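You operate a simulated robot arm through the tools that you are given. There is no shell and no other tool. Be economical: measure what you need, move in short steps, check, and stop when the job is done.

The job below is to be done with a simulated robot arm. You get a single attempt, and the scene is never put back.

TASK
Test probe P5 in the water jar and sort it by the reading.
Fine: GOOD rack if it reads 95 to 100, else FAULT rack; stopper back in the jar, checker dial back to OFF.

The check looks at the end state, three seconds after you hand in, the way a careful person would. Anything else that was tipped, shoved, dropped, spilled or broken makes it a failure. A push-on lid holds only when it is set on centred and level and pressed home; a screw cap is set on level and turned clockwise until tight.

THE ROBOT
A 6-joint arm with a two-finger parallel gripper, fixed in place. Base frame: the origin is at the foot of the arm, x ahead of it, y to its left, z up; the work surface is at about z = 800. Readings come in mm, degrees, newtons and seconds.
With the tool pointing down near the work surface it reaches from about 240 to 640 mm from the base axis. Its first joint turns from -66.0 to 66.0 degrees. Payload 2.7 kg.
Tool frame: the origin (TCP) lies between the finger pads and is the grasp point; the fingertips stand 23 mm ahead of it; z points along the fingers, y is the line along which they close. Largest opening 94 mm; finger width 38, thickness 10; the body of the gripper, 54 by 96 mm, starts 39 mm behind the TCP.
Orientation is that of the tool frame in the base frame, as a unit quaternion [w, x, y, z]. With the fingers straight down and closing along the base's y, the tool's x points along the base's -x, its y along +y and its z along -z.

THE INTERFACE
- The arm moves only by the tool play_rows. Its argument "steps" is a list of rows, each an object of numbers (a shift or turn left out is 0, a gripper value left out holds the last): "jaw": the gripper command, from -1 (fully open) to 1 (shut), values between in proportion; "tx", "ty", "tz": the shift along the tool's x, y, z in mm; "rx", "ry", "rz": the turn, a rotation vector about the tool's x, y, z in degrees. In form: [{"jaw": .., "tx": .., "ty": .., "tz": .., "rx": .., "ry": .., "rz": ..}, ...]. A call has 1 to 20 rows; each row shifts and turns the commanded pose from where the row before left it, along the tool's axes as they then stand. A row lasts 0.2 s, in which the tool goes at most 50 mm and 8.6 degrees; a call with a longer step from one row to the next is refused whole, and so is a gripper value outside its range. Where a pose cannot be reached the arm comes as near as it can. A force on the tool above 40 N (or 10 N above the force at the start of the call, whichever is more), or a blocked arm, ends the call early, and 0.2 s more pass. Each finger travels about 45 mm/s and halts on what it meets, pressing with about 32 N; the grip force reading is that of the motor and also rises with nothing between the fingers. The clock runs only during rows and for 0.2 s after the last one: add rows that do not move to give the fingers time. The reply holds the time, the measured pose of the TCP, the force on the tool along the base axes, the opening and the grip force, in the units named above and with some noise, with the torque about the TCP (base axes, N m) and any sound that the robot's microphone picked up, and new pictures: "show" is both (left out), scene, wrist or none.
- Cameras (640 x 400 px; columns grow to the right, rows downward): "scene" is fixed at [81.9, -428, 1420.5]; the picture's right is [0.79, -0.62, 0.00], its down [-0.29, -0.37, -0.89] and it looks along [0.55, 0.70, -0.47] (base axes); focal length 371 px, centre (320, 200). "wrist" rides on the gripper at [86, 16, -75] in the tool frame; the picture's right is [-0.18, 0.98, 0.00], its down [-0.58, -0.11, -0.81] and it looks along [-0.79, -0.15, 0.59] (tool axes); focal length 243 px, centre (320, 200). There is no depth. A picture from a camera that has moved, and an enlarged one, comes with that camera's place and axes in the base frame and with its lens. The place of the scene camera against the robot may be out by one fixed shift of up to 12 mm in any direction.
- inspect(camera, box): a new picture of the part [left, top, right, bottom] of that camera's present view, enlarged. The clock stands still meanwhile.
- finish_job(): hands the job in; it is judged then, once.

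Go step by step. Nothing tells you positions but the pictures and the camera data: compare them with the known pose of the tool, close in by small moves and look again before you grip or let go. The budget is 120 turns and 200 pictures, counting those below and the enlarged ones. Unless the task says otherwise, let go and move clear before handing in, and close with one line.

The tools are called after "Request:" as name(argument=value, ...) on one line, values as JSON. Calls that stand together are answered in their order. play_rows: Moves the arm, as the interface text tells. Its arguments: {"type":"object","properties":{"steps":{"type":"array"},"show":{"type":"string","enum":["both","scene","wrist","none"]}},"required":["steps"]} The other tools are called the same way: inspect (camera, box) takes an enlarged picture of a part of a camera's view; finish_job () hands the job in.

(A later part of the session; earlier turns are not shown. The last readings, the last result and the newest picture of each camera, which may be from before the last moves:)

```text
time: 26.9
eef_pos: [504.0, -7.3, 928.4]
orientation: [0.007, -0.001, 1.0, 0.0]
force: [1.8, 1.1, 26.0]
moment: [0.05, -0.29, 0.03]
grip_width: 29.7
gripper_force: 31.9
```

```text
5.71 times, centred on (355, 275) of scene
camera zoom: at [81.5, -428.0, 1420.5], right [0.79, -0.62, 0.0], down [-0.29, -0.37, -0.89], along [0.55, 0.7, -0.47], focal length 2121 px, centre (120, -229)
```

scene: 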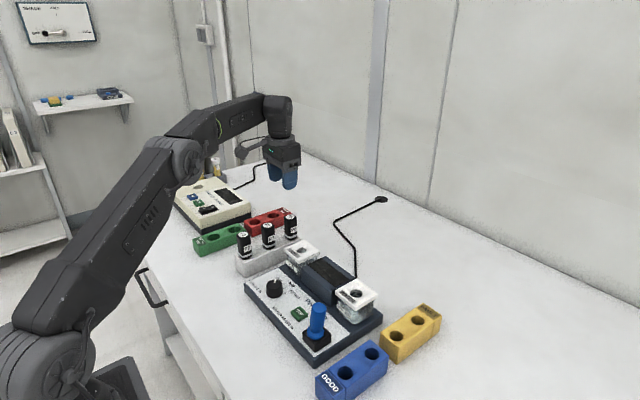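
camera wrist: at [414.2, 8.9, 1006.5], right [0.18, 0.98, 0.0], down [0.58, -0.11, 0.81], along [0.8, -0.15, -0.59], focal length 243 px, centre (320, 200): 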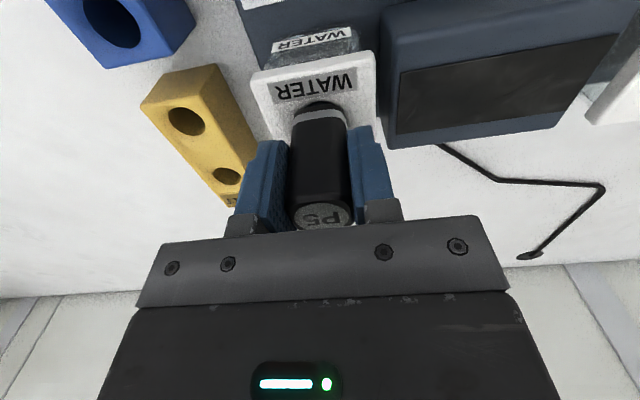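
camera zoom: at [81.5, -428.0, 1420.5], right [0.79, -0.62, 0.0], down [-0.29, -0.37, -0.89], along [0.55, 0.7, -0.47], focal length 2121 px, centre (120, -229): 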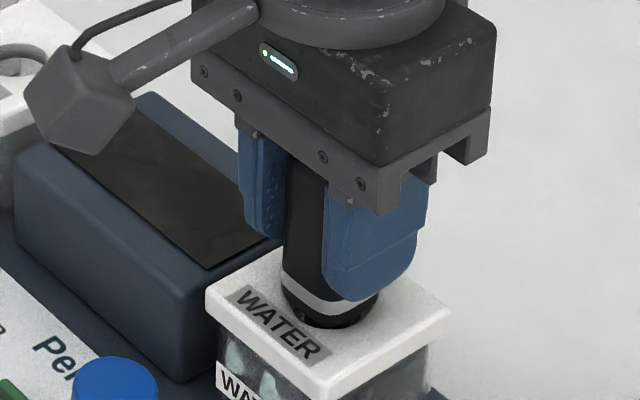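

It's seated on the lid (26 N). I'll back off 2 mm, release and rise.

Request:
play_rows(steps=[{"tz": -2}, {"jaw": -0.1}, {}, {}, {"tz": -20}, {"tz": -40}, {"tz": -40}, {}], show="both")

Request:
inspect(camera="scene", box=[240, 240, 400, 370])

```text
time: 28.8
eef_pos: [500.7, -7.3, 1026.9]
orientation: [0.003, -0.001, 1.0, 0.0]
force: [-0.1, -0.5, -0.7]
moment: [0.0, -0.03, -0.02]
grip_width: 51.5
gripper_force: 0.0
camera wrist: at [412.9, 8.3, 1101.9], right [0.18, 0.98, 0.0], down [0.58, -0.11, 0.81], along [0.8, -0.15, -0.59], focal length 243 px, centre (320, 200)
```

scene: 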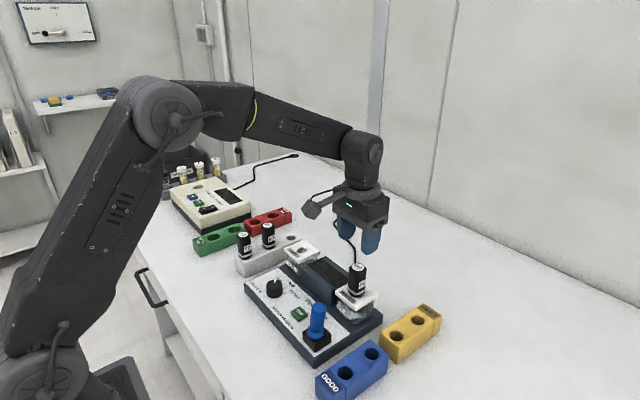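
wrist: 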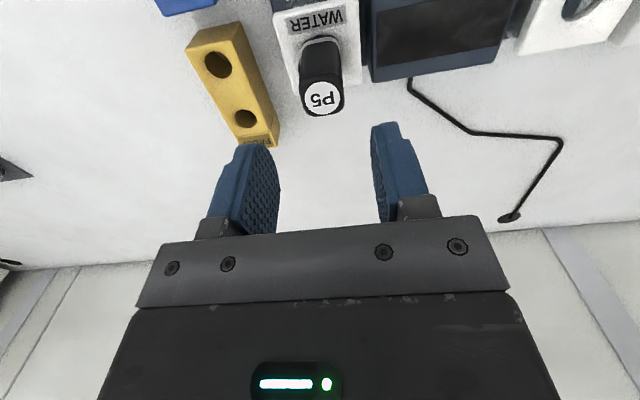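

```text
3.08 times, centred on (320, 305) of scene
camera zoom: at [81.9, -428.0, 1420.5], right [0.79, -0.62, 0.0], down [-0.29, -0.37, -0.89], along [0.55, 0.7, -0.47], focal length 1142 px, centre (320, -123)
```

zoom: 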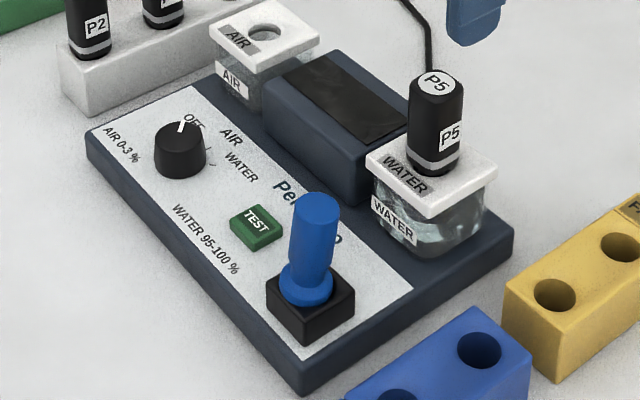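

P5 stands in the water jar. Next is the dial: I'll move above it to about (402, 152) and look.

Request:
play_rows(steps=[{"tx": 20, "ty": 40}, {"tx": 20, "ty": 40}, {"tx": 20, "ty": 40}, {"tx": 20, "ty": 40}, {"tx": 18, "tz": 30}, {"tz": 30}, {}], show="wrist")

Request:
inspect(camera="wrist", box=[220, 0, 420, 130])

Request:
inspect(camera="scene", box=[230, 240, 350, 350])

```text
time: 30.4
eef_pos: [403.2, 152.5, 965.7]
orientation: [0.003, -0.001, 1.0, 0.001]
force: [0.0, 0.6, 0.6]
moment: [-0.02, 0.0, 0.0]
grip_width: 51.6
gripper_force: 0.0
camera wrist: at [315.2, 168.6, 1041.6], right [0.18, 0.98, 0.0], down [0.58, -0.11, 0.81], along [0.8, -0.15, -0.59], focal length 243 px, centre (320, 200)
```

wrist: 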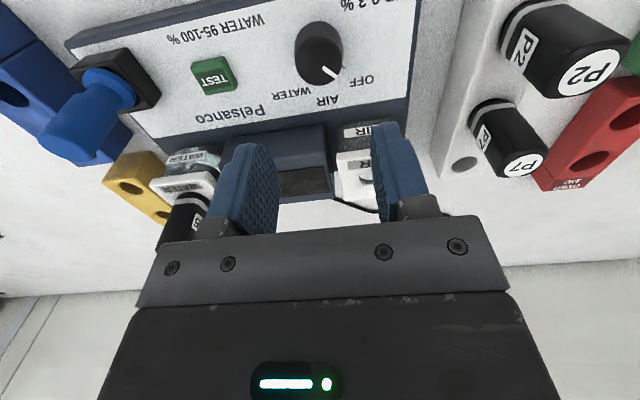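

```text
3.08 times, centred on (320, 65) of wrist
camera zoom: at [315.2, 168.6, 1041.6], right [0.18, 0.98, 0.0], down [0.58, -0.11, 0.81], along [0.8, -0.15, -0.59], focal length 746 px, centre (320, 615)
```

zoom: 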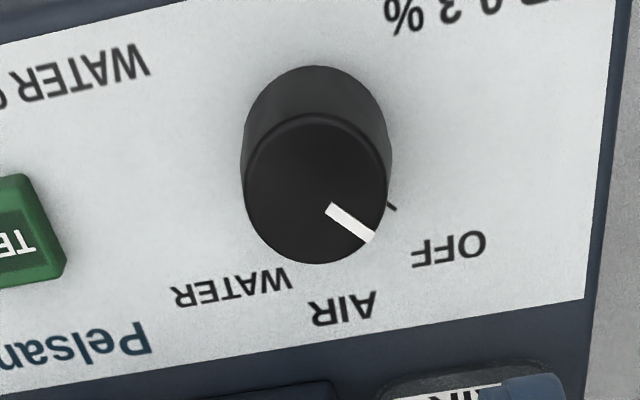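

```text
3.64 times, centred on (290, 295) of scene
camera zoom: at [81.9, -428.0, 1420.5], right [0.79, -0.62, 0.0], down [-0.29, -0.37, -0.89], along [0.55, 0.7, -0.47], focal length 1350 px, centre (429, -146)
```

zoom: 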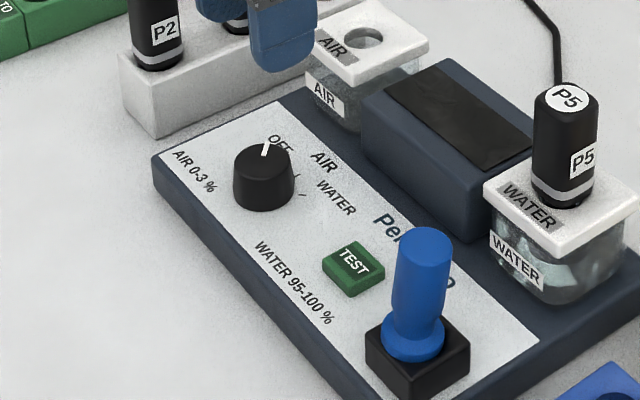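

The dial is at about (403.5, 151), top near z 840, about 36 mm across, with the pointer at OFF. AIR and WATER follow clockwise at about 37° steps. I'll pre-turn the tool 37° anticlockwise and descend partway.

Request:
play_rows(steps=[{"jaw": -0.35, "ty": -1.5, "rz": -7.4}, {"rz": -7.4}, {"rz": -7.4}, {"rz": -7.4}, {"rz": -7.4}, {"tz": 40}, {"tz": 30}, {}], show="both")

Request:
inspect(camera="wrist", box=[220, 50, 420, 180])

Request:
inspect(camera="scene", box=[230, 240, 350, 350])

```text
time: 32.1
eef_pos: [404.0, 151.6, 895.9]
orientation: [0.004, -0.318, 0.948, -0.001]
force: [0.4, -0.3, 0.0]
moment: [-0.01, -0.01, 0.01]
grip_width: 63.5
gripper_force: 0.1
camera wrist: at [323.7, 111.8, 970.8], right [-0.45, 0.89, 0.0], down [0.52, 0.26, 0.81], along [0.72, 0.36, -0.59], focal length 243 px, centre (320, 200)
```

scene: 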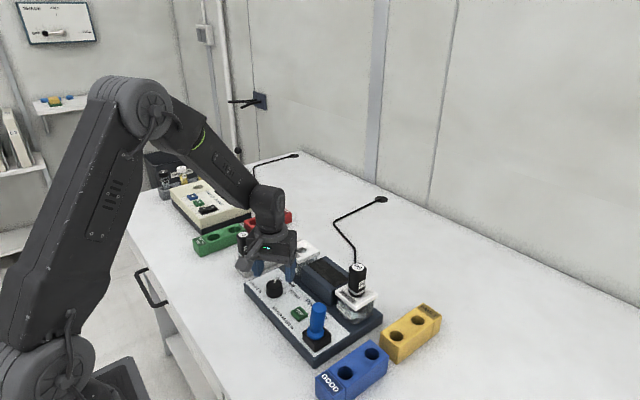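
wrist: 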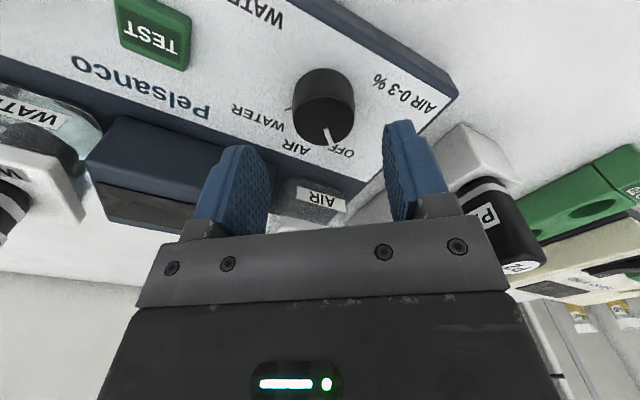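

```text
3.08 times, centred on (320, 115) of wrist
camera zoom: at [323.7, 111.8, 970.8], right [-0.45, 0.89, 0.0], down [0.52, 0.26, 0.81], along [0.72, 0.36, -0.59], focal length 746 px, centre (320, 462)
```

zoom: 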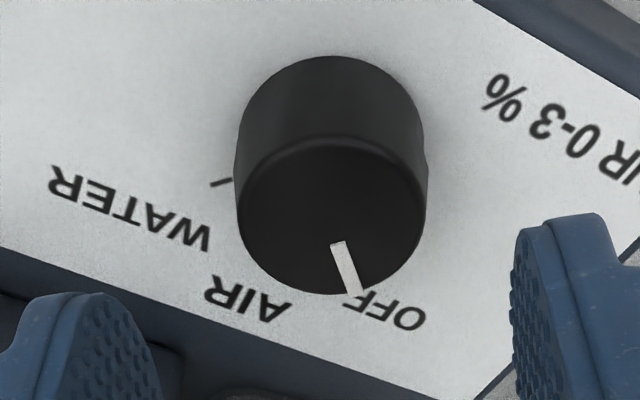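

```text
3.64 times, centred on (290, 295) of scene
camera zoom: at [81.9, -428.0, 1420.5], right [0.79, -0.62, 0.0], down [-0.29, -0.37, -0.89], along [0.55, 0.7, -0.47], focal length 1350 px, centre (429, -146)
```

zoom: 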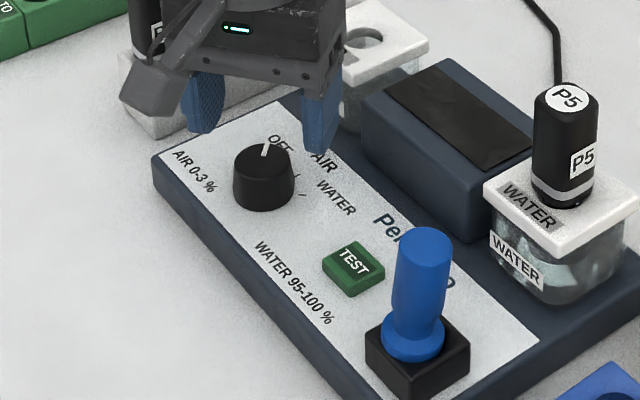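

The dial is about 2 mm to the right of the finger centre. I'll correct that, descend to z of about 850 and close on it.

Request:
play_rows(steps=[{"ty": 2, "tz": 25}, {"tz": 15}, {"tz": 6}, {}, {"jaw": 1}, {}, {}, {}], show="wrist")

Request:
inspect(camera="scene", box=[230, 240, 350, 350])

```text
time: 34.0
eef_pos: [403.2, 153.7, 852.1]
orientation: [0.002, -0.318, 0.948, 0.0]
force: [-6.5, 9.4, -0.2]
moment: [0.25, 0.1, -0.05]
grip_width: 37.1
gripper_force: 44.9
camera wrist: at [323.2, 114.4, 925.7], right [-0.45, 0.9, 0.0], down [0.53, 0.26, 0.81], along [0.72, 0.36, -0.59], focal length 243 px, centre (320, 200)
```

wrist: 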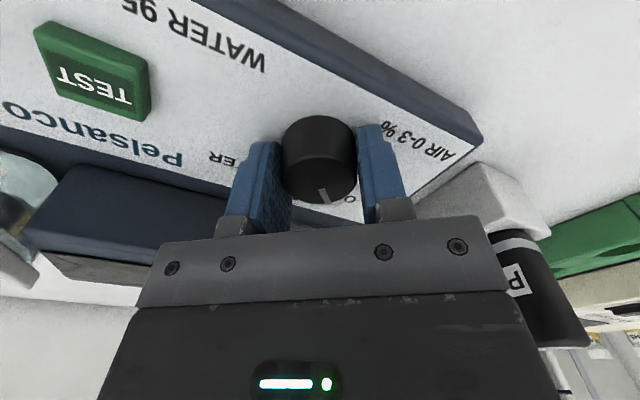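

```text
3.64 times, centred on (290, 295) of scene
camera zoom: at [81.8, -427.8, 1420.6], right [0.79, -0.62, 0.0], down [-0.29, -0.37, -0.88], along [0.55, 0.69, -0.47], focal length 1350 px, centre (429, -146)
```

zoom: 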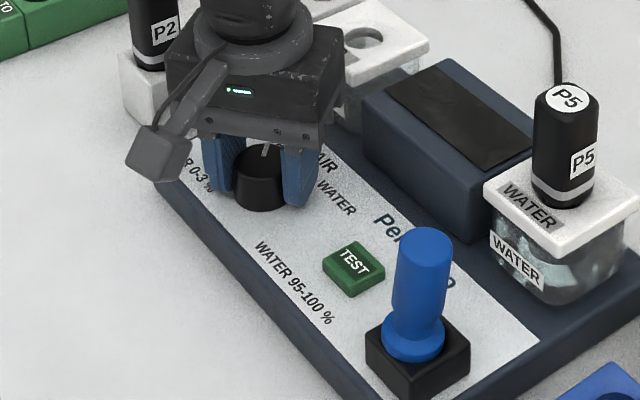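

The dial is gripped with slight side force. I'll shift 1 mm to relieve it, then turn clockwise about 37° towards AIR and check.

Request:
play_rows(steps=[{"ty": 1.2}, {"rz": 7.4}, {"rz": 7.4}, {"rz": 7.4}, {"rz": 7.4}, {"rz": 7.4}, {}], show="wrist")

Request:
inspect(camera="scene", box=[250, 240, 330, 310])

```text
time: 35.5
eef_pos: [403.9, 151.8, 851.6]
orientation: [0.004, 0.001, 1.0, 0.0]
force: [16.5, -26.5, 1.7]
moment: [-0.56, -0.84, 0.04]
grip_width: 36.9
gripper_force: 44.9
camera wrist: at [315.7, 168.4, 925.6], right [0.18, 0.98, 0.0], down [0.58, -0.11, 0.81], along [0.8, -0.15, -0.59], focal length 243 px, centre (320, 200)
```

wrist: 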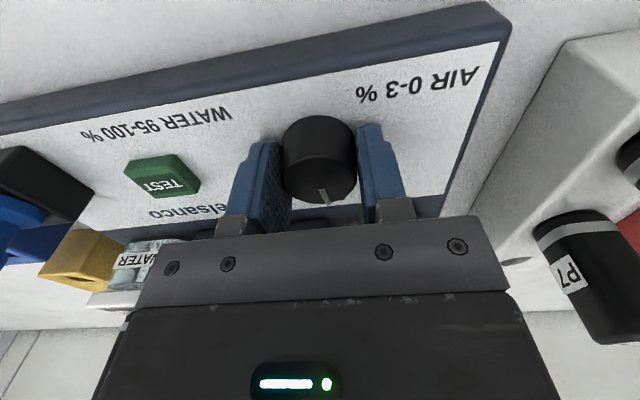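

```text
5.71 times, centred on (290, 275) of scene
camera zoom: at [82.2, -428.6, 1420.3], right [0.79, -0.62, 0.0], down [-0.29, -0.37, -0.89], along [0.55, 0.7, -0.47], focal length 2121 px, centre (491, -229)
```

zoom: 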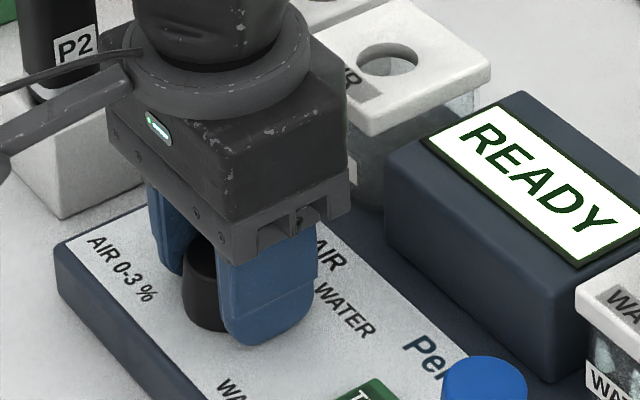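

The display reads READY and the dial turned with the tool. I'll relieve the side force and turn another 37° to WATER.

Request:
play_rows(steps=[{"tx": -1, "ty": -1.3}, {"rz": 7.4}, {"rz": 7.4}, {"rz": 7.4}, {}], show="none")

```text
time: 36.8
eef_pos: [403.1, 150.1, 851.0]
orientation: [0.003, 0.193, 0.981, 0.0]
force: [5.8, -27.4, 16.4]
moment: [-0.85, -0.03, 0.03]
grip_width: 37.2
gripper_force: 44.9
```

Request:
play_rows(steps=[{"tx": -0.7, "ty": -1.8, "tz": -1}, {"rz": 7.4}, {"rz": 7.4}, {}], show="wrist")

Request:
inspect(camera="scene", box=[250, 240, 330, 310])

```text
time: 37.8
eef_pos: [404.4, 150.7, 851.2]
orientation: [0.003, 0.317, 0.948, 0.001]
force: [3.9, -10.9, -3.2]
moment: [-0.46, -0.58, 0.03]
grip_width: 36.9
gripper_force: 45.1
camera wrist: at [342.6, 215.4, 926.0], right [0.74, 0.67, 0.0], down [0.4, -0.44, 0.81], along [0.55, -0.6, -0.59], focal length 243 px, centre (320, 200)
```

wrist: 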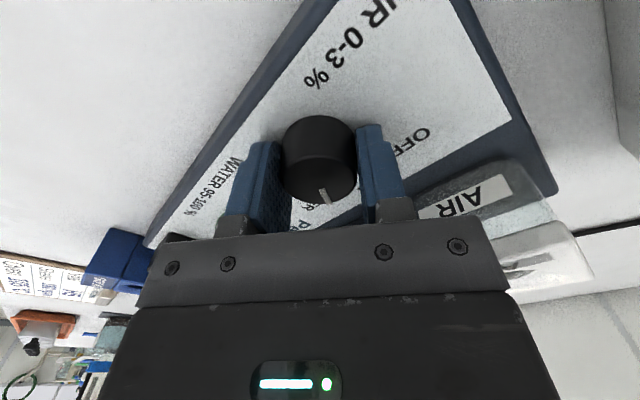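

```text
5.71 times, centred on (290, 275) of scene
camera zoom: at [82.0, -428.2, 1420.4], right [0.79, -0.62, 0.0], down [-0.29, -0.37, -0.89], along [0.55, 0.7, -0.47], focal length 2121 px, centre (491, -229)
```

zoom: 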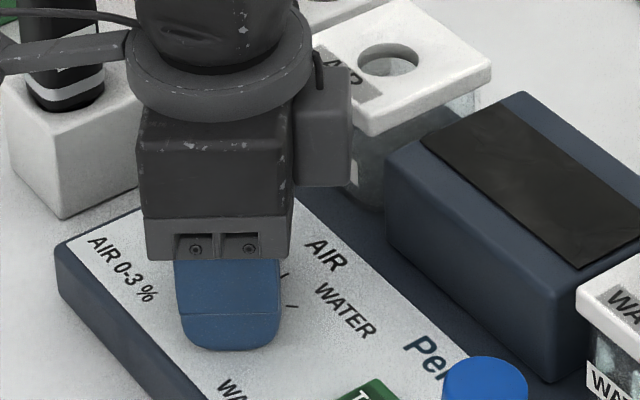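

The display went blank, so the dial isn't quite on the WATER mark. I'll turn a bit further in small steps, checking the display.

Request:
play_rows(steps=[{"ty": -0.5, "rz": 4}, {}], show="scene")

```text
time: 38.4
eef_pos: [402.8, 150.3, 852.1]
orientation: [0.002, 0.35, 0.937, 0.0]
force: [4.1, -2.6, -12.2]
moment: [-0.14, -0.01, 0.0]
grip_width: 37.0
gripper_force: 44.6
```

scene: 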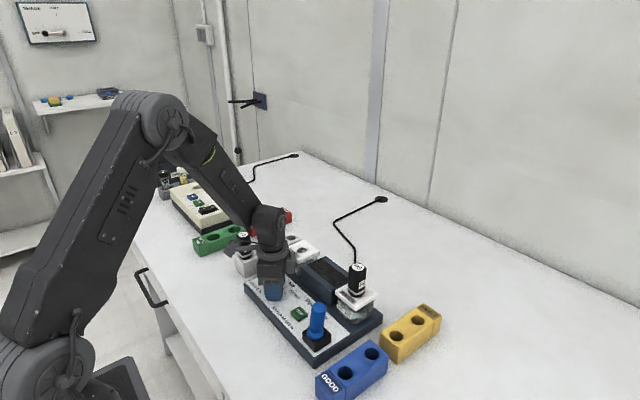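

Request:
play_rows(steps=[{"rz": 5}, {}], show="scene")

Request:
inspect(camera="wrist", box=[240, 90, 440, 220])

```text
time: 39.0
eef_pos: [403.5, 150.4, 851.3]
orientation: [0.001, 0.391, 0.92, 0.002]
force: [0.0, 0.4, -17.0]
moment: [-0.06, -0.24, -0.01]
grip_width: 37.3
gripper_force: 45.3
```

scene: 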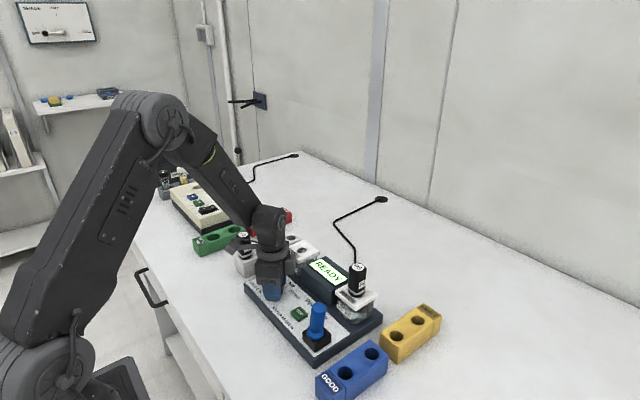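

```text
3.08 times, centred on (340, 155) of wrist
camera zoom: at [353.2, 223.6, 926.1], right [0.83, 0.55, 0.0], down [0.32, -0.49, 0.81], along [0.45, -0.67, -0.59], focal length 746 px, centre (258, 338)
```

zoom: 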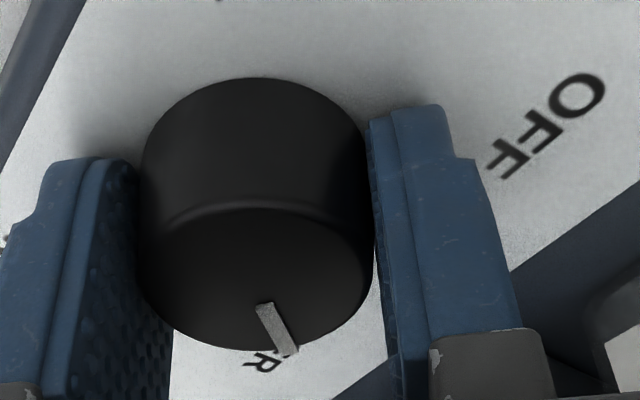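

READY again, now at the WATER mark. I'll nudge 2° more towards centre, then release and rise.

Request:
play_rows(steps=[{"rz": 2}, {}, {"jaw": -0.35}, {}, {}, {"tz": -20}, {"tz": -40}, {}], show="wrist")

Request:
inspect(camera="scene", box=[230, 240, 350, 350])

```text
time: 40.8
eef_pos: [402.5, 150.5, 913.9]
orientation: [0.003, 0.406, 0.914, 0.001]
force: [0.6, 0.6, 0.9]
moment: [0.05, 0.0, 0.0]
grip_width: 63.4
gripper_force: 0.1
camera wrist: at [355.3, 225.2, 987.6], right [0.85, 0.52, 0.01], down [0.3, -0.51, 0.81], along [0.42, -0.69, -0.59], focal length 243 px, centre (320, 200)
```

wrist: 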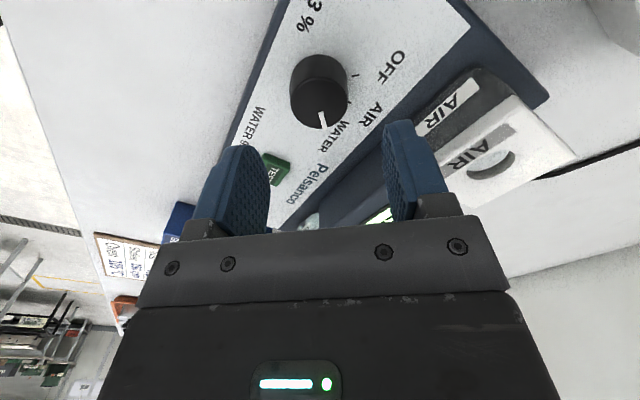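

```text
3.64 times, centred on (290, 295) of scene
camera zoom: at [81.9, -428.0, 1420.5], right [0.79, -0.62, 0.0], down [-0.29, -0.37, -0.89], along [0.55, 0.7, -0.47], focal length 1350 px, centre (429, -146)
```

zoom: 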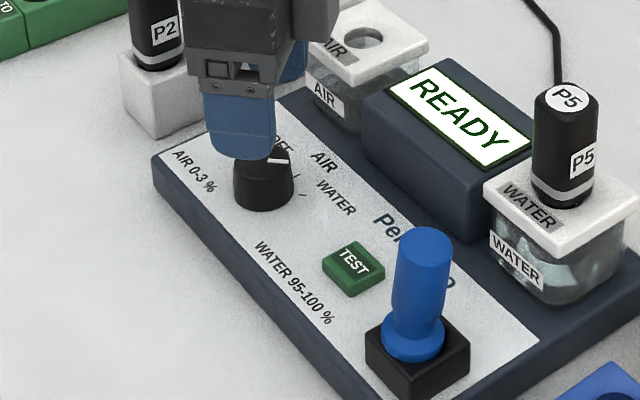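

Request:
inspect(camera="wrist", box=[240, 30, 420, 150])

```text
3.33 times, centred on (330, 90) of wrist
camera zoom: at [355.3, 225.2, 987.6], right [0.85, 0.52, 0.01], down [0.3, -0.51, 0.81], along [0.42, -0.69, -0.59], focal length 809 px, centre (287, 567)
```

zoom: 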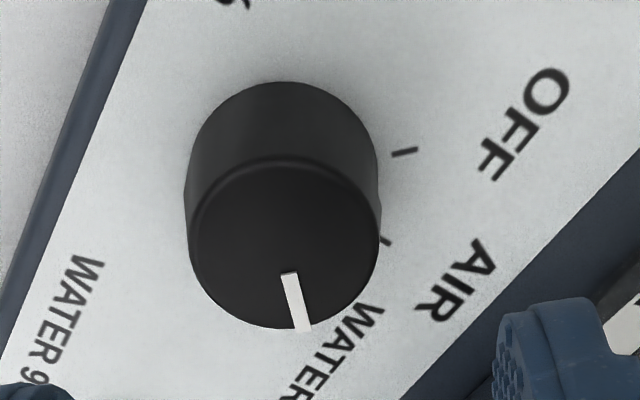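

The dial is on WATER. TEST is at about (404, 60, 833). I'll turn the tool back straight, shut the fingers and move above the button.

Request:
play_rows(steps=[{"tz": -30, "rz": -8}, {"rz": -8}, {"rz": -8, "jaw": 1}, {"rz": -8}, {"rz": -8}, {"rz": -8}, {"ty": -45}, {"tx": -1, "ty": -45}, {"tz": 30}, {"tz": 10}, {}], show="wrist")

Request:
inspect(camera="scene", box=[250, 240, 370, 350])

Request:
inspect(camera="wrist", box=[220, 20, 420, 150])

```text
time: 43.1
eef_pos: [403.2, 58.8, 901.3]
orientation: [0.002, -0.001, 1.0, 0.0]
force: [-0.7, -0.1, 0.5]
moment: [-0.03, 0.01, 0.04]
grip_width: 0.1
gripper_force: 32.3
camera wrist: at [315.9, 76.4, 976.4], right [0.18, 0.98, 0.0], down [0.58, -0.11, 0.81], along [0.8, -0.15, -0.59], focal length 243 px, centre (320, 200)
```

wrist: 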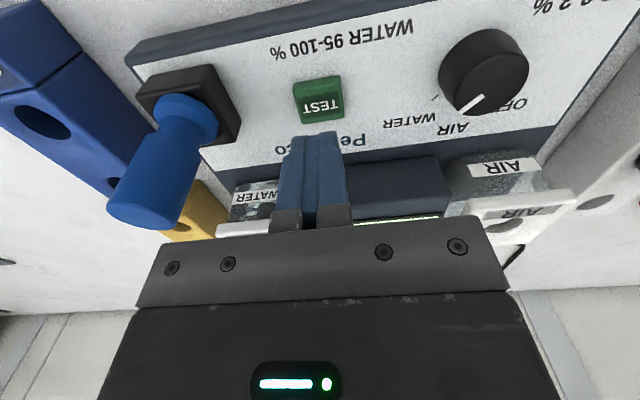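

```text
3.64 times, centred on (310, 295) of scene
camera zoom: at [81.9, -428.0, 1420.5], right [0.79, -0.62, 0.0], down [-0.29, -0.37, -0.89], along [0.55, 0.7, -0.47], focal length 1350 px, centre (356, -146)
```

zoom: 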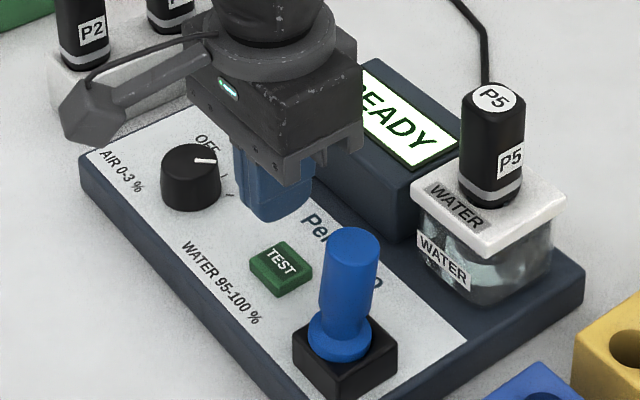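

```text
3.08 times, centred on (320, 85) of wrist
camera zoom: at [315.9, 76.4, 976.4], right [0.18, 0.98, 0.0], down [0.58, -0.11, 0.81], along [0.8, -0.15, -0.59], focal length 746 px, centre (320, 554)
```

zoom: 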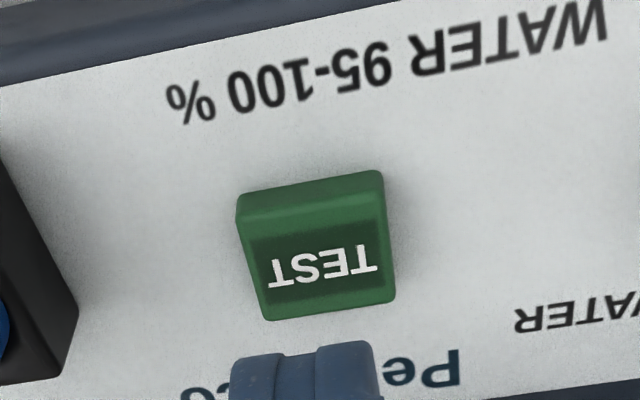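

TEST is right below. I'll press down in small steps and stop once the display changes.

Request:
play_rows(steps=[{"tx": -1, "ty": 1, "tz": 25}, {"tz": 12}, {"tz": 3}, {"tz": 2}, {}], show="scene")

```text
time: 44.4
eef_pos: [405.1, 61.4, 860.2]
orientation: [0.002, -0.001, 1.0, 0.001]
force: [-0.3, -0.1, -0.5]
moment: [0.0, 0.01, 0.0]
grip_width: 0.1
gripper_force: 32.1
```

scene: 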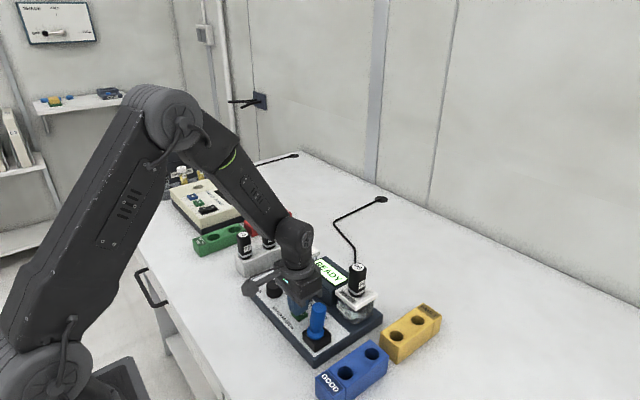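

Request:
play_rows(steps=[{"tz": 2}, {"tz": 2}, {"tz": 1.5}, {"tz": 1.5}, {}], show="scene")

```text
time: 45.5
eef_pos: [405.4, 61.2, 853.3]
orientation: [0.004, -0.001, 1.0, 0.001]
force: [-1.5, -1.8, 12.0]
moment: [-0.02, 0.1, 0.02]
grip_width: 0.2
gripper_force: 31.9
heard: click
```

scene: 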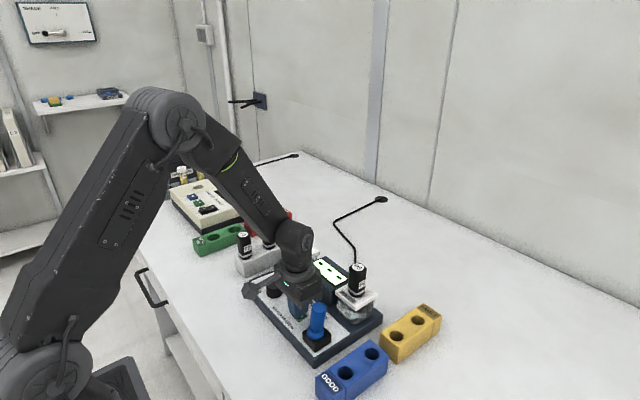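

A click was heard and the display shows dashes, so the test has started. I'll lift and wait for the reading.

Request:
play_rows(steps=[{"tz": -15}, {"tz": -40}, {"tz": -40}, {"tz": -20, "tx": 20}, {}, {}, {}, {}, {}, {}], show="none")

Request:
inspect(camera="scene", box=[250, 240, 370, 350])

```text
time: 47.8
eef_pos: [385.0, 61.2, 968.2]
orientation: [0.004, -0.001, 1.0, 0.0]
force: [0.6, 0.3, -0.2]
moment: [-0.02, 0.02, 0.02]
grip_width: 0.0
gripper_force: 32.3
```

```text
3.64 times, centred on (310, 295) of scene
camera zoom: at [81.9, -428.0, 1420.5], right [0.79, -0.62, 0.0], down [-0.29, -0.37, -0.89], along [0.55, 0.7, -0.47], focal length 1350 px, centre (356, -146)
```

zoom: 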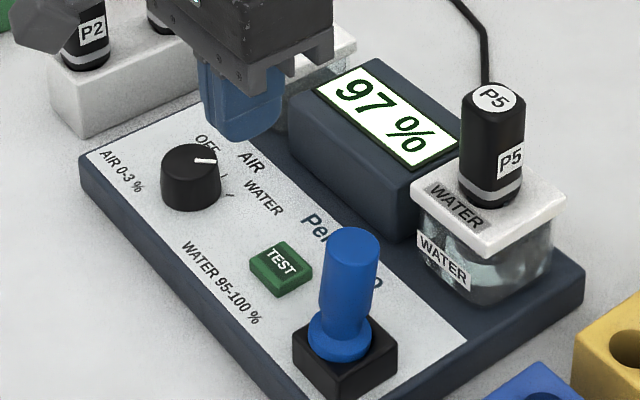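

It reads 97 %. I'll wait a little to make sure it's settled.

Request:
play_rows(steps=[{}, {}, {}, {}, {}, {}, {}, {}, {}, {}, {}, {}, {}, {}], show="none")

Request:
inspect(camera="scene", box=[250, 240, 370, 350])

```text
time: 50.8
eef_pos: [384.9, 61.2, 967.9]
orientation: [0.002, -0.001, 1.0, -0.001]
force: [-0.4, 0.2, -0.6]
moment: [-0.03, 0.0, 0.01]
grip_width: 0.2
gripper_force: 31.7
```

```text
3.64 times, centred on (310, 295) of scene
camera zoom: at [81.9, -428.0, 1420.5], right [0.79, -0.62, 0.0], down [-0.29, -0.37, -0.89], along [0.55, 0.7, -0.47], focal length 1350 px, centre (356, -146)
```

zoom: 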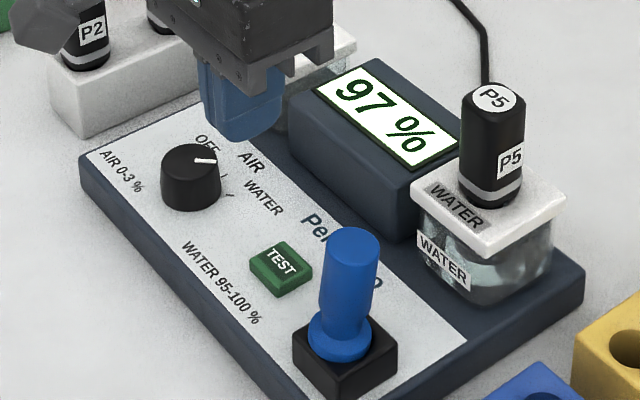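

97 % is stable, so P5 goes to GOOD. First I'll return the dial to OFF: over the knob, pre-turned 44° clockwise.

Request:
play_rows(steps=[{"jaw": -0.35, "tx": -18.5, "ty": 45}, {"ty": 45, "rz": 7.4}, {"rz": 7.4}, {"rz": 7.4}, {"rz": 7.4}, {"rz": 7.4}, {"rz": 7}, {"tz": 40}, {"tz": 30}, {}], show="none")

Request:
inspect(camera="wrist", box=[220, 50, 420, 180])

```text
time: 53.0
eef_pos: [403.5, 150.7, 897.4]
orientation: [0.001, 0.375, 0.927, 0.002]
force: [-0.1, -0.3, -0.7]
moment: [-0.01, -0.02, -0.02]
grip_width: 63.5
gripper_force: 0.1
```

```text
3.08 times, centred on (320, 115) of wrist
camera zoom: at [350.9, 222.9, 972.3], right [0.81, 0.58, 0.01], down [0.34, -0.48, 0.81], along [0.47, -0.66, -0.59], focal length 746 px, centre (320, 462)
```

zoom: 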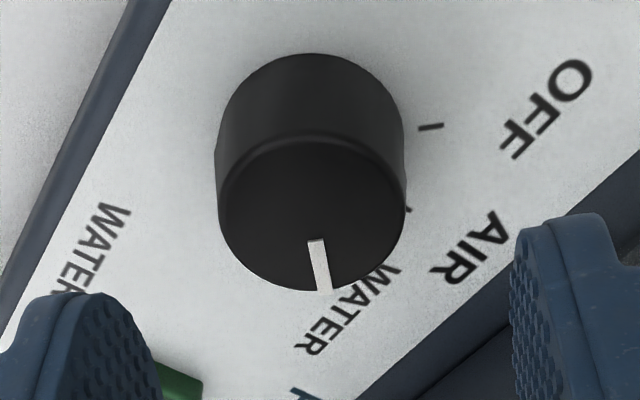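

The knob centre is at about (400.5, 152). I'll shift to it, descend, grip and turn back anticlockwise, pausing midway to watch forces.

Request:
play_rows(steps=[{"tx": 3.2, "ty": -1, "tz": 25}, {"tz": 15}, {"tz": 6}, {}, {"jaw": 1}, {}, {}, {}], show="none")

Request:
play_rows(steps=[{"rz": -7.4}, {"rz": -7.4}, {"rz": -7.4}, {"rz": -7.4}, {}], show="none")

```text
time: 54.8
eef_pos: [400.7, 152.2, 852.8]
orientation: [0.002, 0.373, 0.928, 0.001]
force: [-0.7, -1.5, -2.3]
moment: [-0.06, -0.01, -0.02]
grip_width: 37.3
gripper_force: 45.3
```

```text
time: 56.0
eef_pos: [400.5, 153.4, 852.2]
orientation: [0.002, 0.125, 0.992, 0.001]
force: [-7.5, -2.6, 2.4]
moment: [-0.1, 0.0, -0.03]
grip_width: 37.6
gripper_force: 45.3
```

Forces are small. I'll continue turning to OFF.

Request:
play_rows(steps=[{"rz": -7.4}, {"rz": -7.4}, {"rz": -7.4}, {"rz": -7.4}, {"rz": -7.4}, {"rz": -7.4}, {}], show="none")

Request:
inspect(camera="scene", box=[250, 240, 370, 350])

Request:
inspect(camera="wrist", box=[240, 90, 440, 220])

```text
time: 57.5
eef_pos: [400.6, 150.8, 852.2]
orientation: [0.003, -0.26, 0.966, 0.0]
force: [-6.6, -17.1, 2.0]
moment: [-0.3, -0.08, 0.0]
grip_width: 37.6
gripper_force: 45.3
```

```text
3.64 times, centred on (310, 295) of scene
camera zoom: at [81.7, -428.4, 1420.4], right [0.79, -0.62, 0.0], down [-0.29, -0.37, -0.89], along [0.55, 0.7, -0.47], focal length 1350 px, centre (356, -146)
```

zoom: 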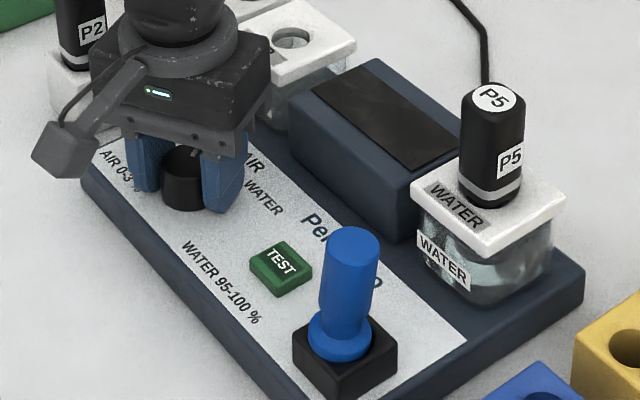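

```text
3.08 times, centred on (340, 155) of wrist
camera zoom: at [316.0, 122.2, 926.2], right [-0.34, 0.94, 0.0], down [0.55, 0.2, 0.81], along [0.76, 0.27, -0.59], focal length 746 px, centre (258, 338)
```

zoom: 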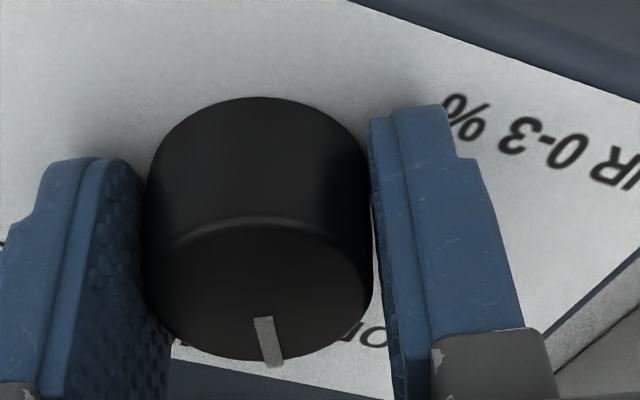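

The dial still needs about 11° more to reach OFF. I'll relieve the side force and continue.

Request:
play_rows(steps=[{"ty": -1, "rz": -5.5}, {"rz": -5.5}, {}], show="none")

Request:
play_rows(steps=[{"jaw": -0.35}, {}, {}, {"tz": -20}, {"tz": -40}, {}], show="none")

Request:
inspect(camera="wrist", box=[220, 30, 420, 160])

Request:
inspect(camera="scene", box=[230, 240, 350, 350])

```text
time: 58.4
eef_pos: [400.6, 150.9, 851.9]
orientation: [0.002, -0.352, 0.936, 0.001]
force: [-12.6, -13.6, 4.4]
moment: [0.07, 0.02, 0.0]
grip_width: 37.6
gripper_force: 45.1
```

```text
time: 59.8
eef_pos: [399.4, 153.0, 911.6]
orientation: [0.003, -0.351, 0.936, -0.001]
force: [-0.9, -0.2, 0.2]
moment: [0.02, 0.03, -0.01]
grip_width: 63.3
gripper_force: 0.0
```

```text
3.08 times, centred on (320, 95) of wrist
camera zoom: at [323.3, 107.4, 985.9], right [-0.51, 0.86, 0.0], down [0.51, 0.3, 0.81], along [0.7, 0.41, -0.59], focal length 746 px, centre (320, 523)
```

zoom: 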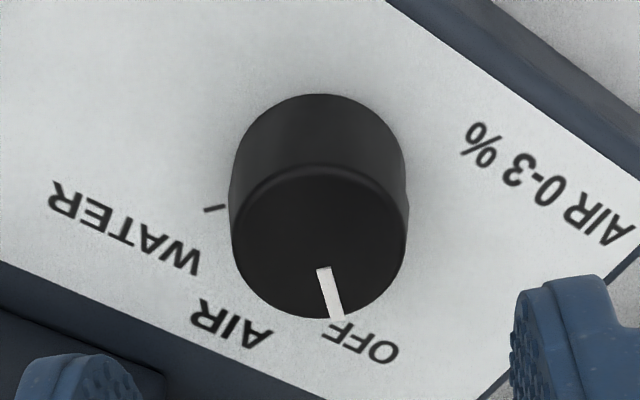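

```text
3.64 times, centred on (290, 295) of scene
camera zoom: at [81.9, -428.0, 1420.5], right [0.79, -0.62, 0.0], down [-0.29, -0.37, -0.89], along [0.55, 0.7, -0.47], focal length 1350 px, centre (429, -146)
```

zoom: 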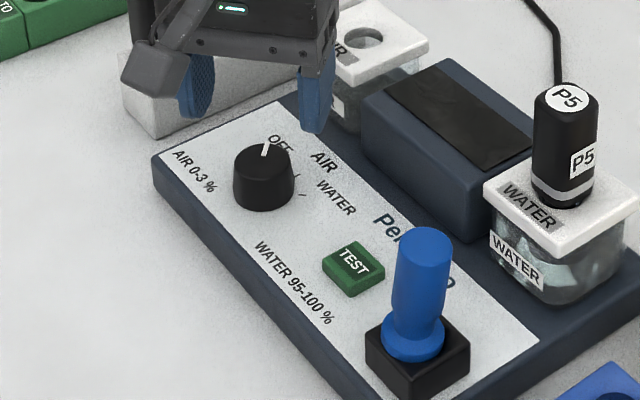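

The dial is at OFF exactly as at the start. Next I'll straighten the tool and return to P5 in the jar.

Request:
play_rows(steps=[{"tz": -40, "rz": 8.2}, {"tz": -40, "rz": 8.2}, {"tz": -40, "rz": 8.2}, {"rz": 8.2}, {"rz": 8.4}, {"tx": -25, "ty": -40}, {"tx": -25, "ty": -40}, {"tx": -25, "ty": -40}, {"tx": -26, "ty": -40, "jaw": -0.1}, {"tz": 35}, {"tz": 35}, {}], show="wrist")

```text
time: 62.4
eef_pos: [501.0, -9.4, 961.9]
orientation: [0.003, 0.001, 1.0, 0.001]
force: [-0.3, 0.6, 0.4]
moment: [-0.03, 0.02, -0.02]
grip_width: 51.7
gripper_force: 0.0
camera wrist: at [412.5, 7.1, 1037.1], right [0.19, 0.98, 0.0], down [0.58, -0.11, 0.81], along [0.8, -0.15, -0.59], focal length 243 px, centre (320, 200)
```

wrist: 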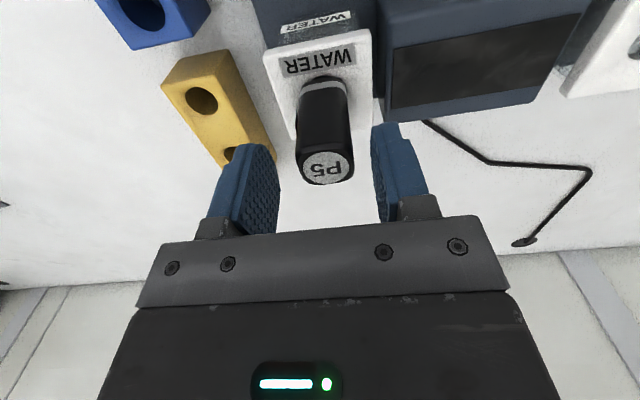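

P5 is between the fingers. I'll adjust 2 mm, descend and grip it.

Request:
play_rows(steps=[{"tx": -2, "ty": 1.8, "tz": 16}, {"tz": 18}, {}, {"jaw": 1}, {}, {}, {}], show="none")

Request:
play_rows(steps=[{"tz": -5}, {"tz": -10}, {"tz": -20}, {"tz": -30}, {"tz": -30}, {}], show="both")

```text
time: 64.0
eef_pos: [502.2, -6.0, 929.0]
orientation: [0.002, 0.001, 1.0, 0.0]
force: [-0.1, -0.5, 0.4]
moment: [0.04, -0.01, -0.02]
grip_width: 29.6
gripper_force: 32.1
```

```text
time: 65.3
eef_pos: [502.9, -7.0, 1023.6]
orientation: [0.003, 0.001, 1.0, 0.0]
force: [-0.1, 0.5, -0.5]
moment: [-0.07, -0.01, 0.0]
grip_width: 29.5
gripper_force: 31.9
camera wrist: at [414.7, 9.7, 1097.9], right [0.19, 0.98, 0.0], down [0.58, -0.11, 0.81], along [0.8, -0.15, -0.59], focal length 243 px, centre (320, 200)
```

scene: 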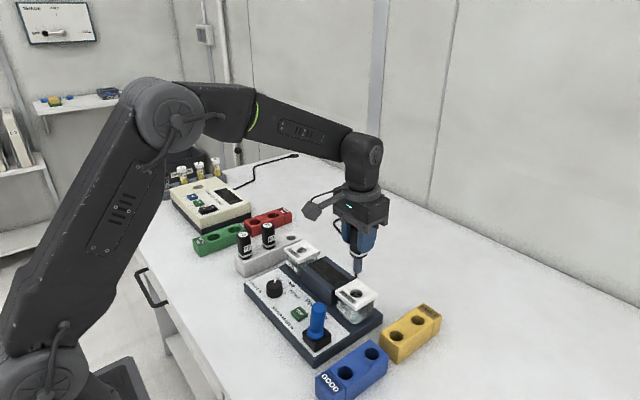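
wrist: 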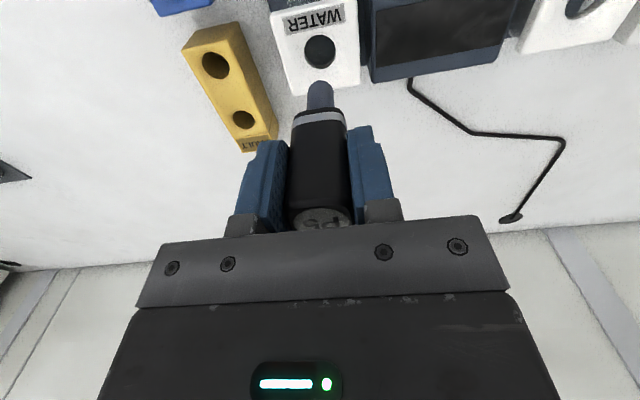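

P5 is out. GOOD's far hole is at about (445.5, -116), rack top near z 845. I'll move above it.

Request:
play_rows(steps=[{"tx": 19, "ty": -36}, {"tx": 19, "ty": -36}, {"tx": 20, "ty": -37}, {"tz": 25}, {"tz": 20}, {}], show="wrist")

Request:
inspect(camera="wrist", box=[220, 0, 420, 130])

Request:
inspect(camera="scene", box=[310, 270, 450, 400])

```text
time: 66.8
eef_pos: [444.0, -115.4, 979.2]
orientation: [0.003, 0.001, 1.0, 0.0]
force: [0.0, -0.7, -0.2]
moment: [-0.04, -0.01, 0.0]
grip_width: 29.7
gripper_force: 32.0
camera wrist: at [356.0, -99.6, 1052.6], right [0.19, 0.98, 0.0], down [0.58, -0.11, 0.81], along [0.8, -0.15, -0.59], focal length 243 px, centre (320, 200)
```

wrist: 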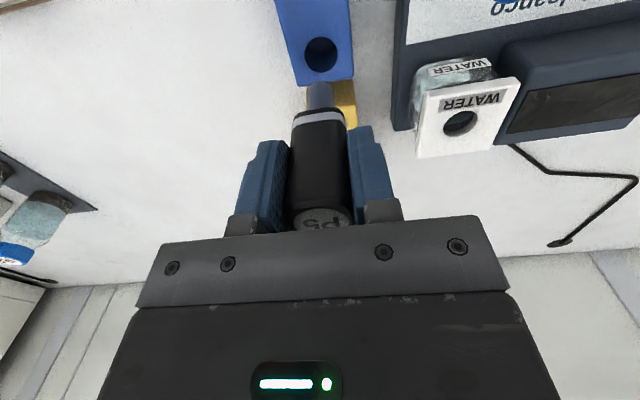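

```text
3.08 times, centred on (320, 65) of wrist
camera zoom: at [356.0, -99.6, 1052.6], right [0.19, 0.98, 0.0], down [0.58, -0.11, 0.81], along [0.8, -0.15, -0.59], focal length 746 px, centre (320, 615)
```

zoom: 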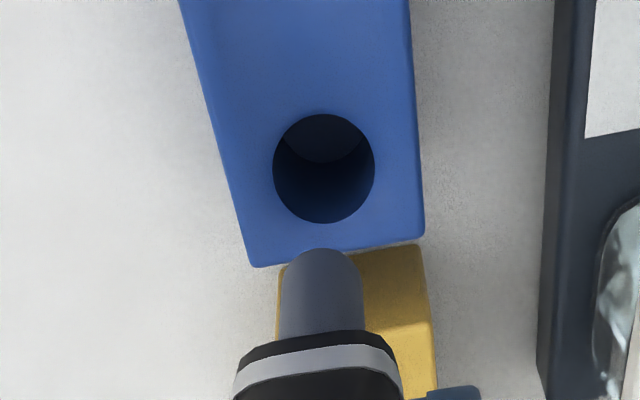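

```text
3.08 times, centred on (380, 335) of scene
camera zoom: at [81.9, -428.0, 1420.5], right [0.79, -0.62, 0.0], down [-0.29, -0.37, -0.89], along [0.55, 0.7, -0.47], focal length 1142 px, centre (135, -215)
```

zoom: 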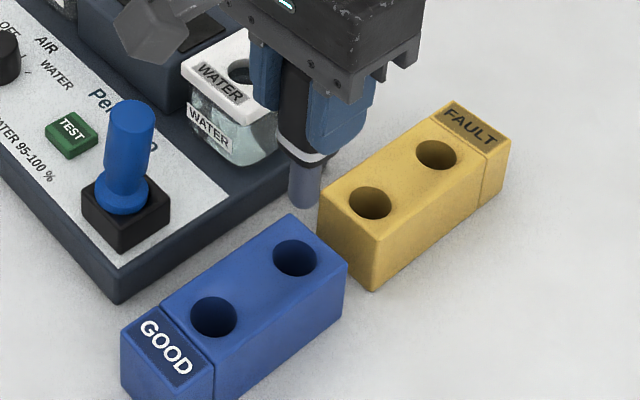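

Lateral alignment is good. I'll shift 2 mm back in x and lower until the tip is just above the rack.

Request:
play_rows(steps=[{"tx": 2, "ty": 0.7, "tz": 20}, {"tz": 12}, {}], show="none")

Request:
inspect(camera="wrist", box=[250, 20, 400, 120])

Request:
inspect(camera="scene", box=[330, 290, 430, 370])

```text
time: 67.5
eef_pos: [442.7, -114.4, 945.3]
orientation: [0.003, 0.001, 1.0, -0.001]
force: [0.3, 0.2, -0.8]
moment: [-0.01, 0.01, 0.01]
grip_width: 29.5
gripper_force: 31.8
```

```text
4.00 times, centred on (325, 70) of wrist
camera zoom: at [354.2, -98.7, 1020.5], right [0.19, 0.98, 0.0], down [0.58, -0.11, 0.81], along [0.8, -0.15, -0.59], focal length 970 px, centre (300, 720)
```

zoom: 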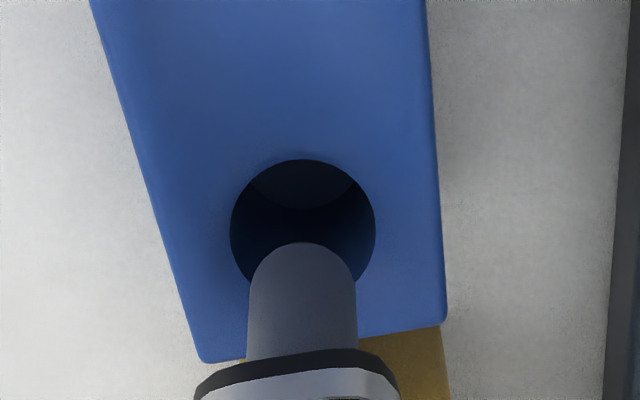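

```text
5.00 times, centred on (380, 330) of scene
camera zoom: at [81.9, -428.0, 1420.5], right [0.79, -0.62, 0.0], down [-0.29, -0.37, -0.89], along [0.55, 0.7, -0.47], focal length 1856 px, centre (20, -450)
```

zoom: 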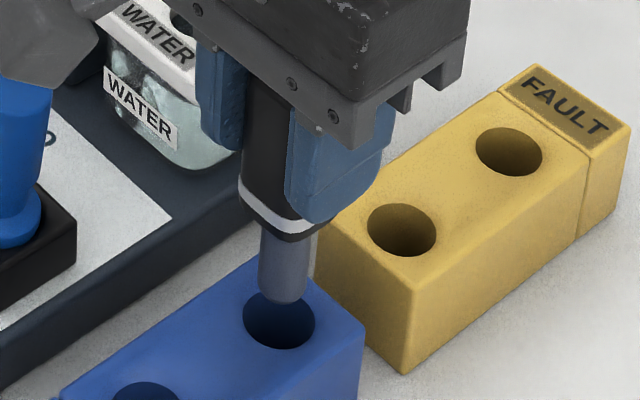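

The tip is nearly over the hole centre. I'll shift 1 mm and lower.

Request:
play_rows(steps=[{"tx": 1, "tz": 8}, {"tz": 8}, {}], show="none")

Request:
inspect(camera="scene", box=[330, 290, 430, 370])

```text
time: 68.3
eef_pos: [441.9, -114.6, 930.1]
orientation: [0.003, 0.001, 1.0, 0.0]
force: [0.2, 0.2, -0.1]
moment: [-0.04, 0.01, -0.02]
grip_width: 29.3
gripper_force: 32.4
```

```text
5.00 times, centred on (380, 330) of scene
camera zoom: at [81.9, -428.0, 1420.5], right [0.79, -0.62, 0.0], down [-0.29, -0.37, -0.89], along [0.55, 0.7, -0.47], focal length 1856 px, centre (20, -450)
```

zoom: 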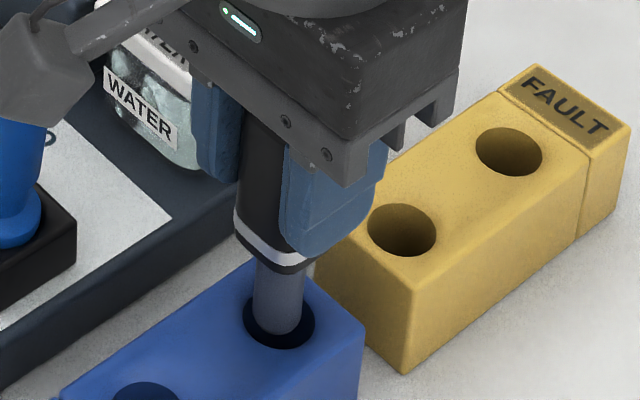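

It's in the hole with no contact force. I'll continue down to seat it.

Request:
play_rows(steps=[{"tz": 8}, {"tz": 8}, {"tz": 6}, {"tz": 3}, {"tz": 2}, {}], show="none")

Request:
inspect(camera="scene", box=[330, 290, 430, 370])

```text
time: 69.8
eef_pos: [441.5, -115.5, 902.5]
orientation: [0.002, 0.002, 1.0, 0.0]
force: [-0.2, 0.4, -0.5]
moment: [-0.02, -0.01, 0.04]
grip_width: 29.6
gripper_force: 31.4
```

```text
5.00 times, centred on (380, 330) of scene
camera zoom: at [81.9, -428.0, 1420.5], right [0.79, -0.62, 0.0], down [-0.29, -0.37, -0.89], along [0.55, 0.7, -0.47], focal length 1856 px, centre (20, -450)
```

zoom: 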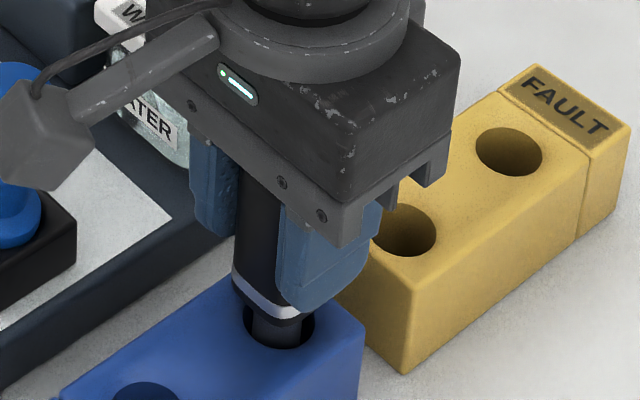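

Request:
play_rows(steps=[{"tz": 3}, {"tz": 2}, {"tz": 1.5}, {"tz": 1.5}, {}], show="none")

Request:
inspect(camera="scene", box=[330, 290, 430, 370])

```text
time: 71.0
eef_pos: [441.6, -114.5, 894.7]
orientation: [0.002, 0.001, 1.0, 0.001]
force: [-0.2, 0.1, -0.7]
moment: [0.03, 0.0, 0.0]
grip_width: 29.5
gripper_force: 31.9
```

```text
5.00 times, centred on (380, 330) of scene
camera zoom: at [81.9, -428.0, 1420.5], right [0.79, -0.62, 0.0], down [-0.29, -0.37, -0.89], along [0.55, 0.7, -0.47], focal length 1856 px, centre (20, -450)
```

zoom: 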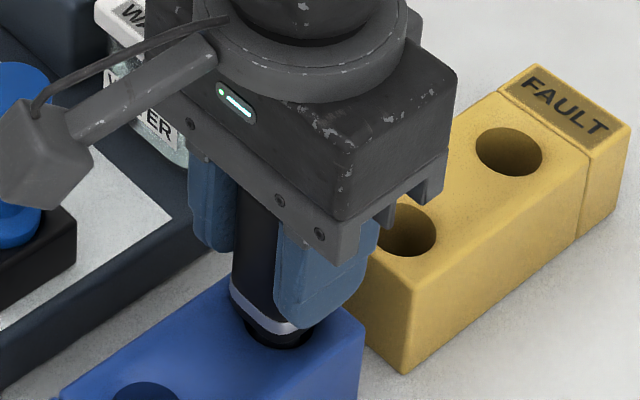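

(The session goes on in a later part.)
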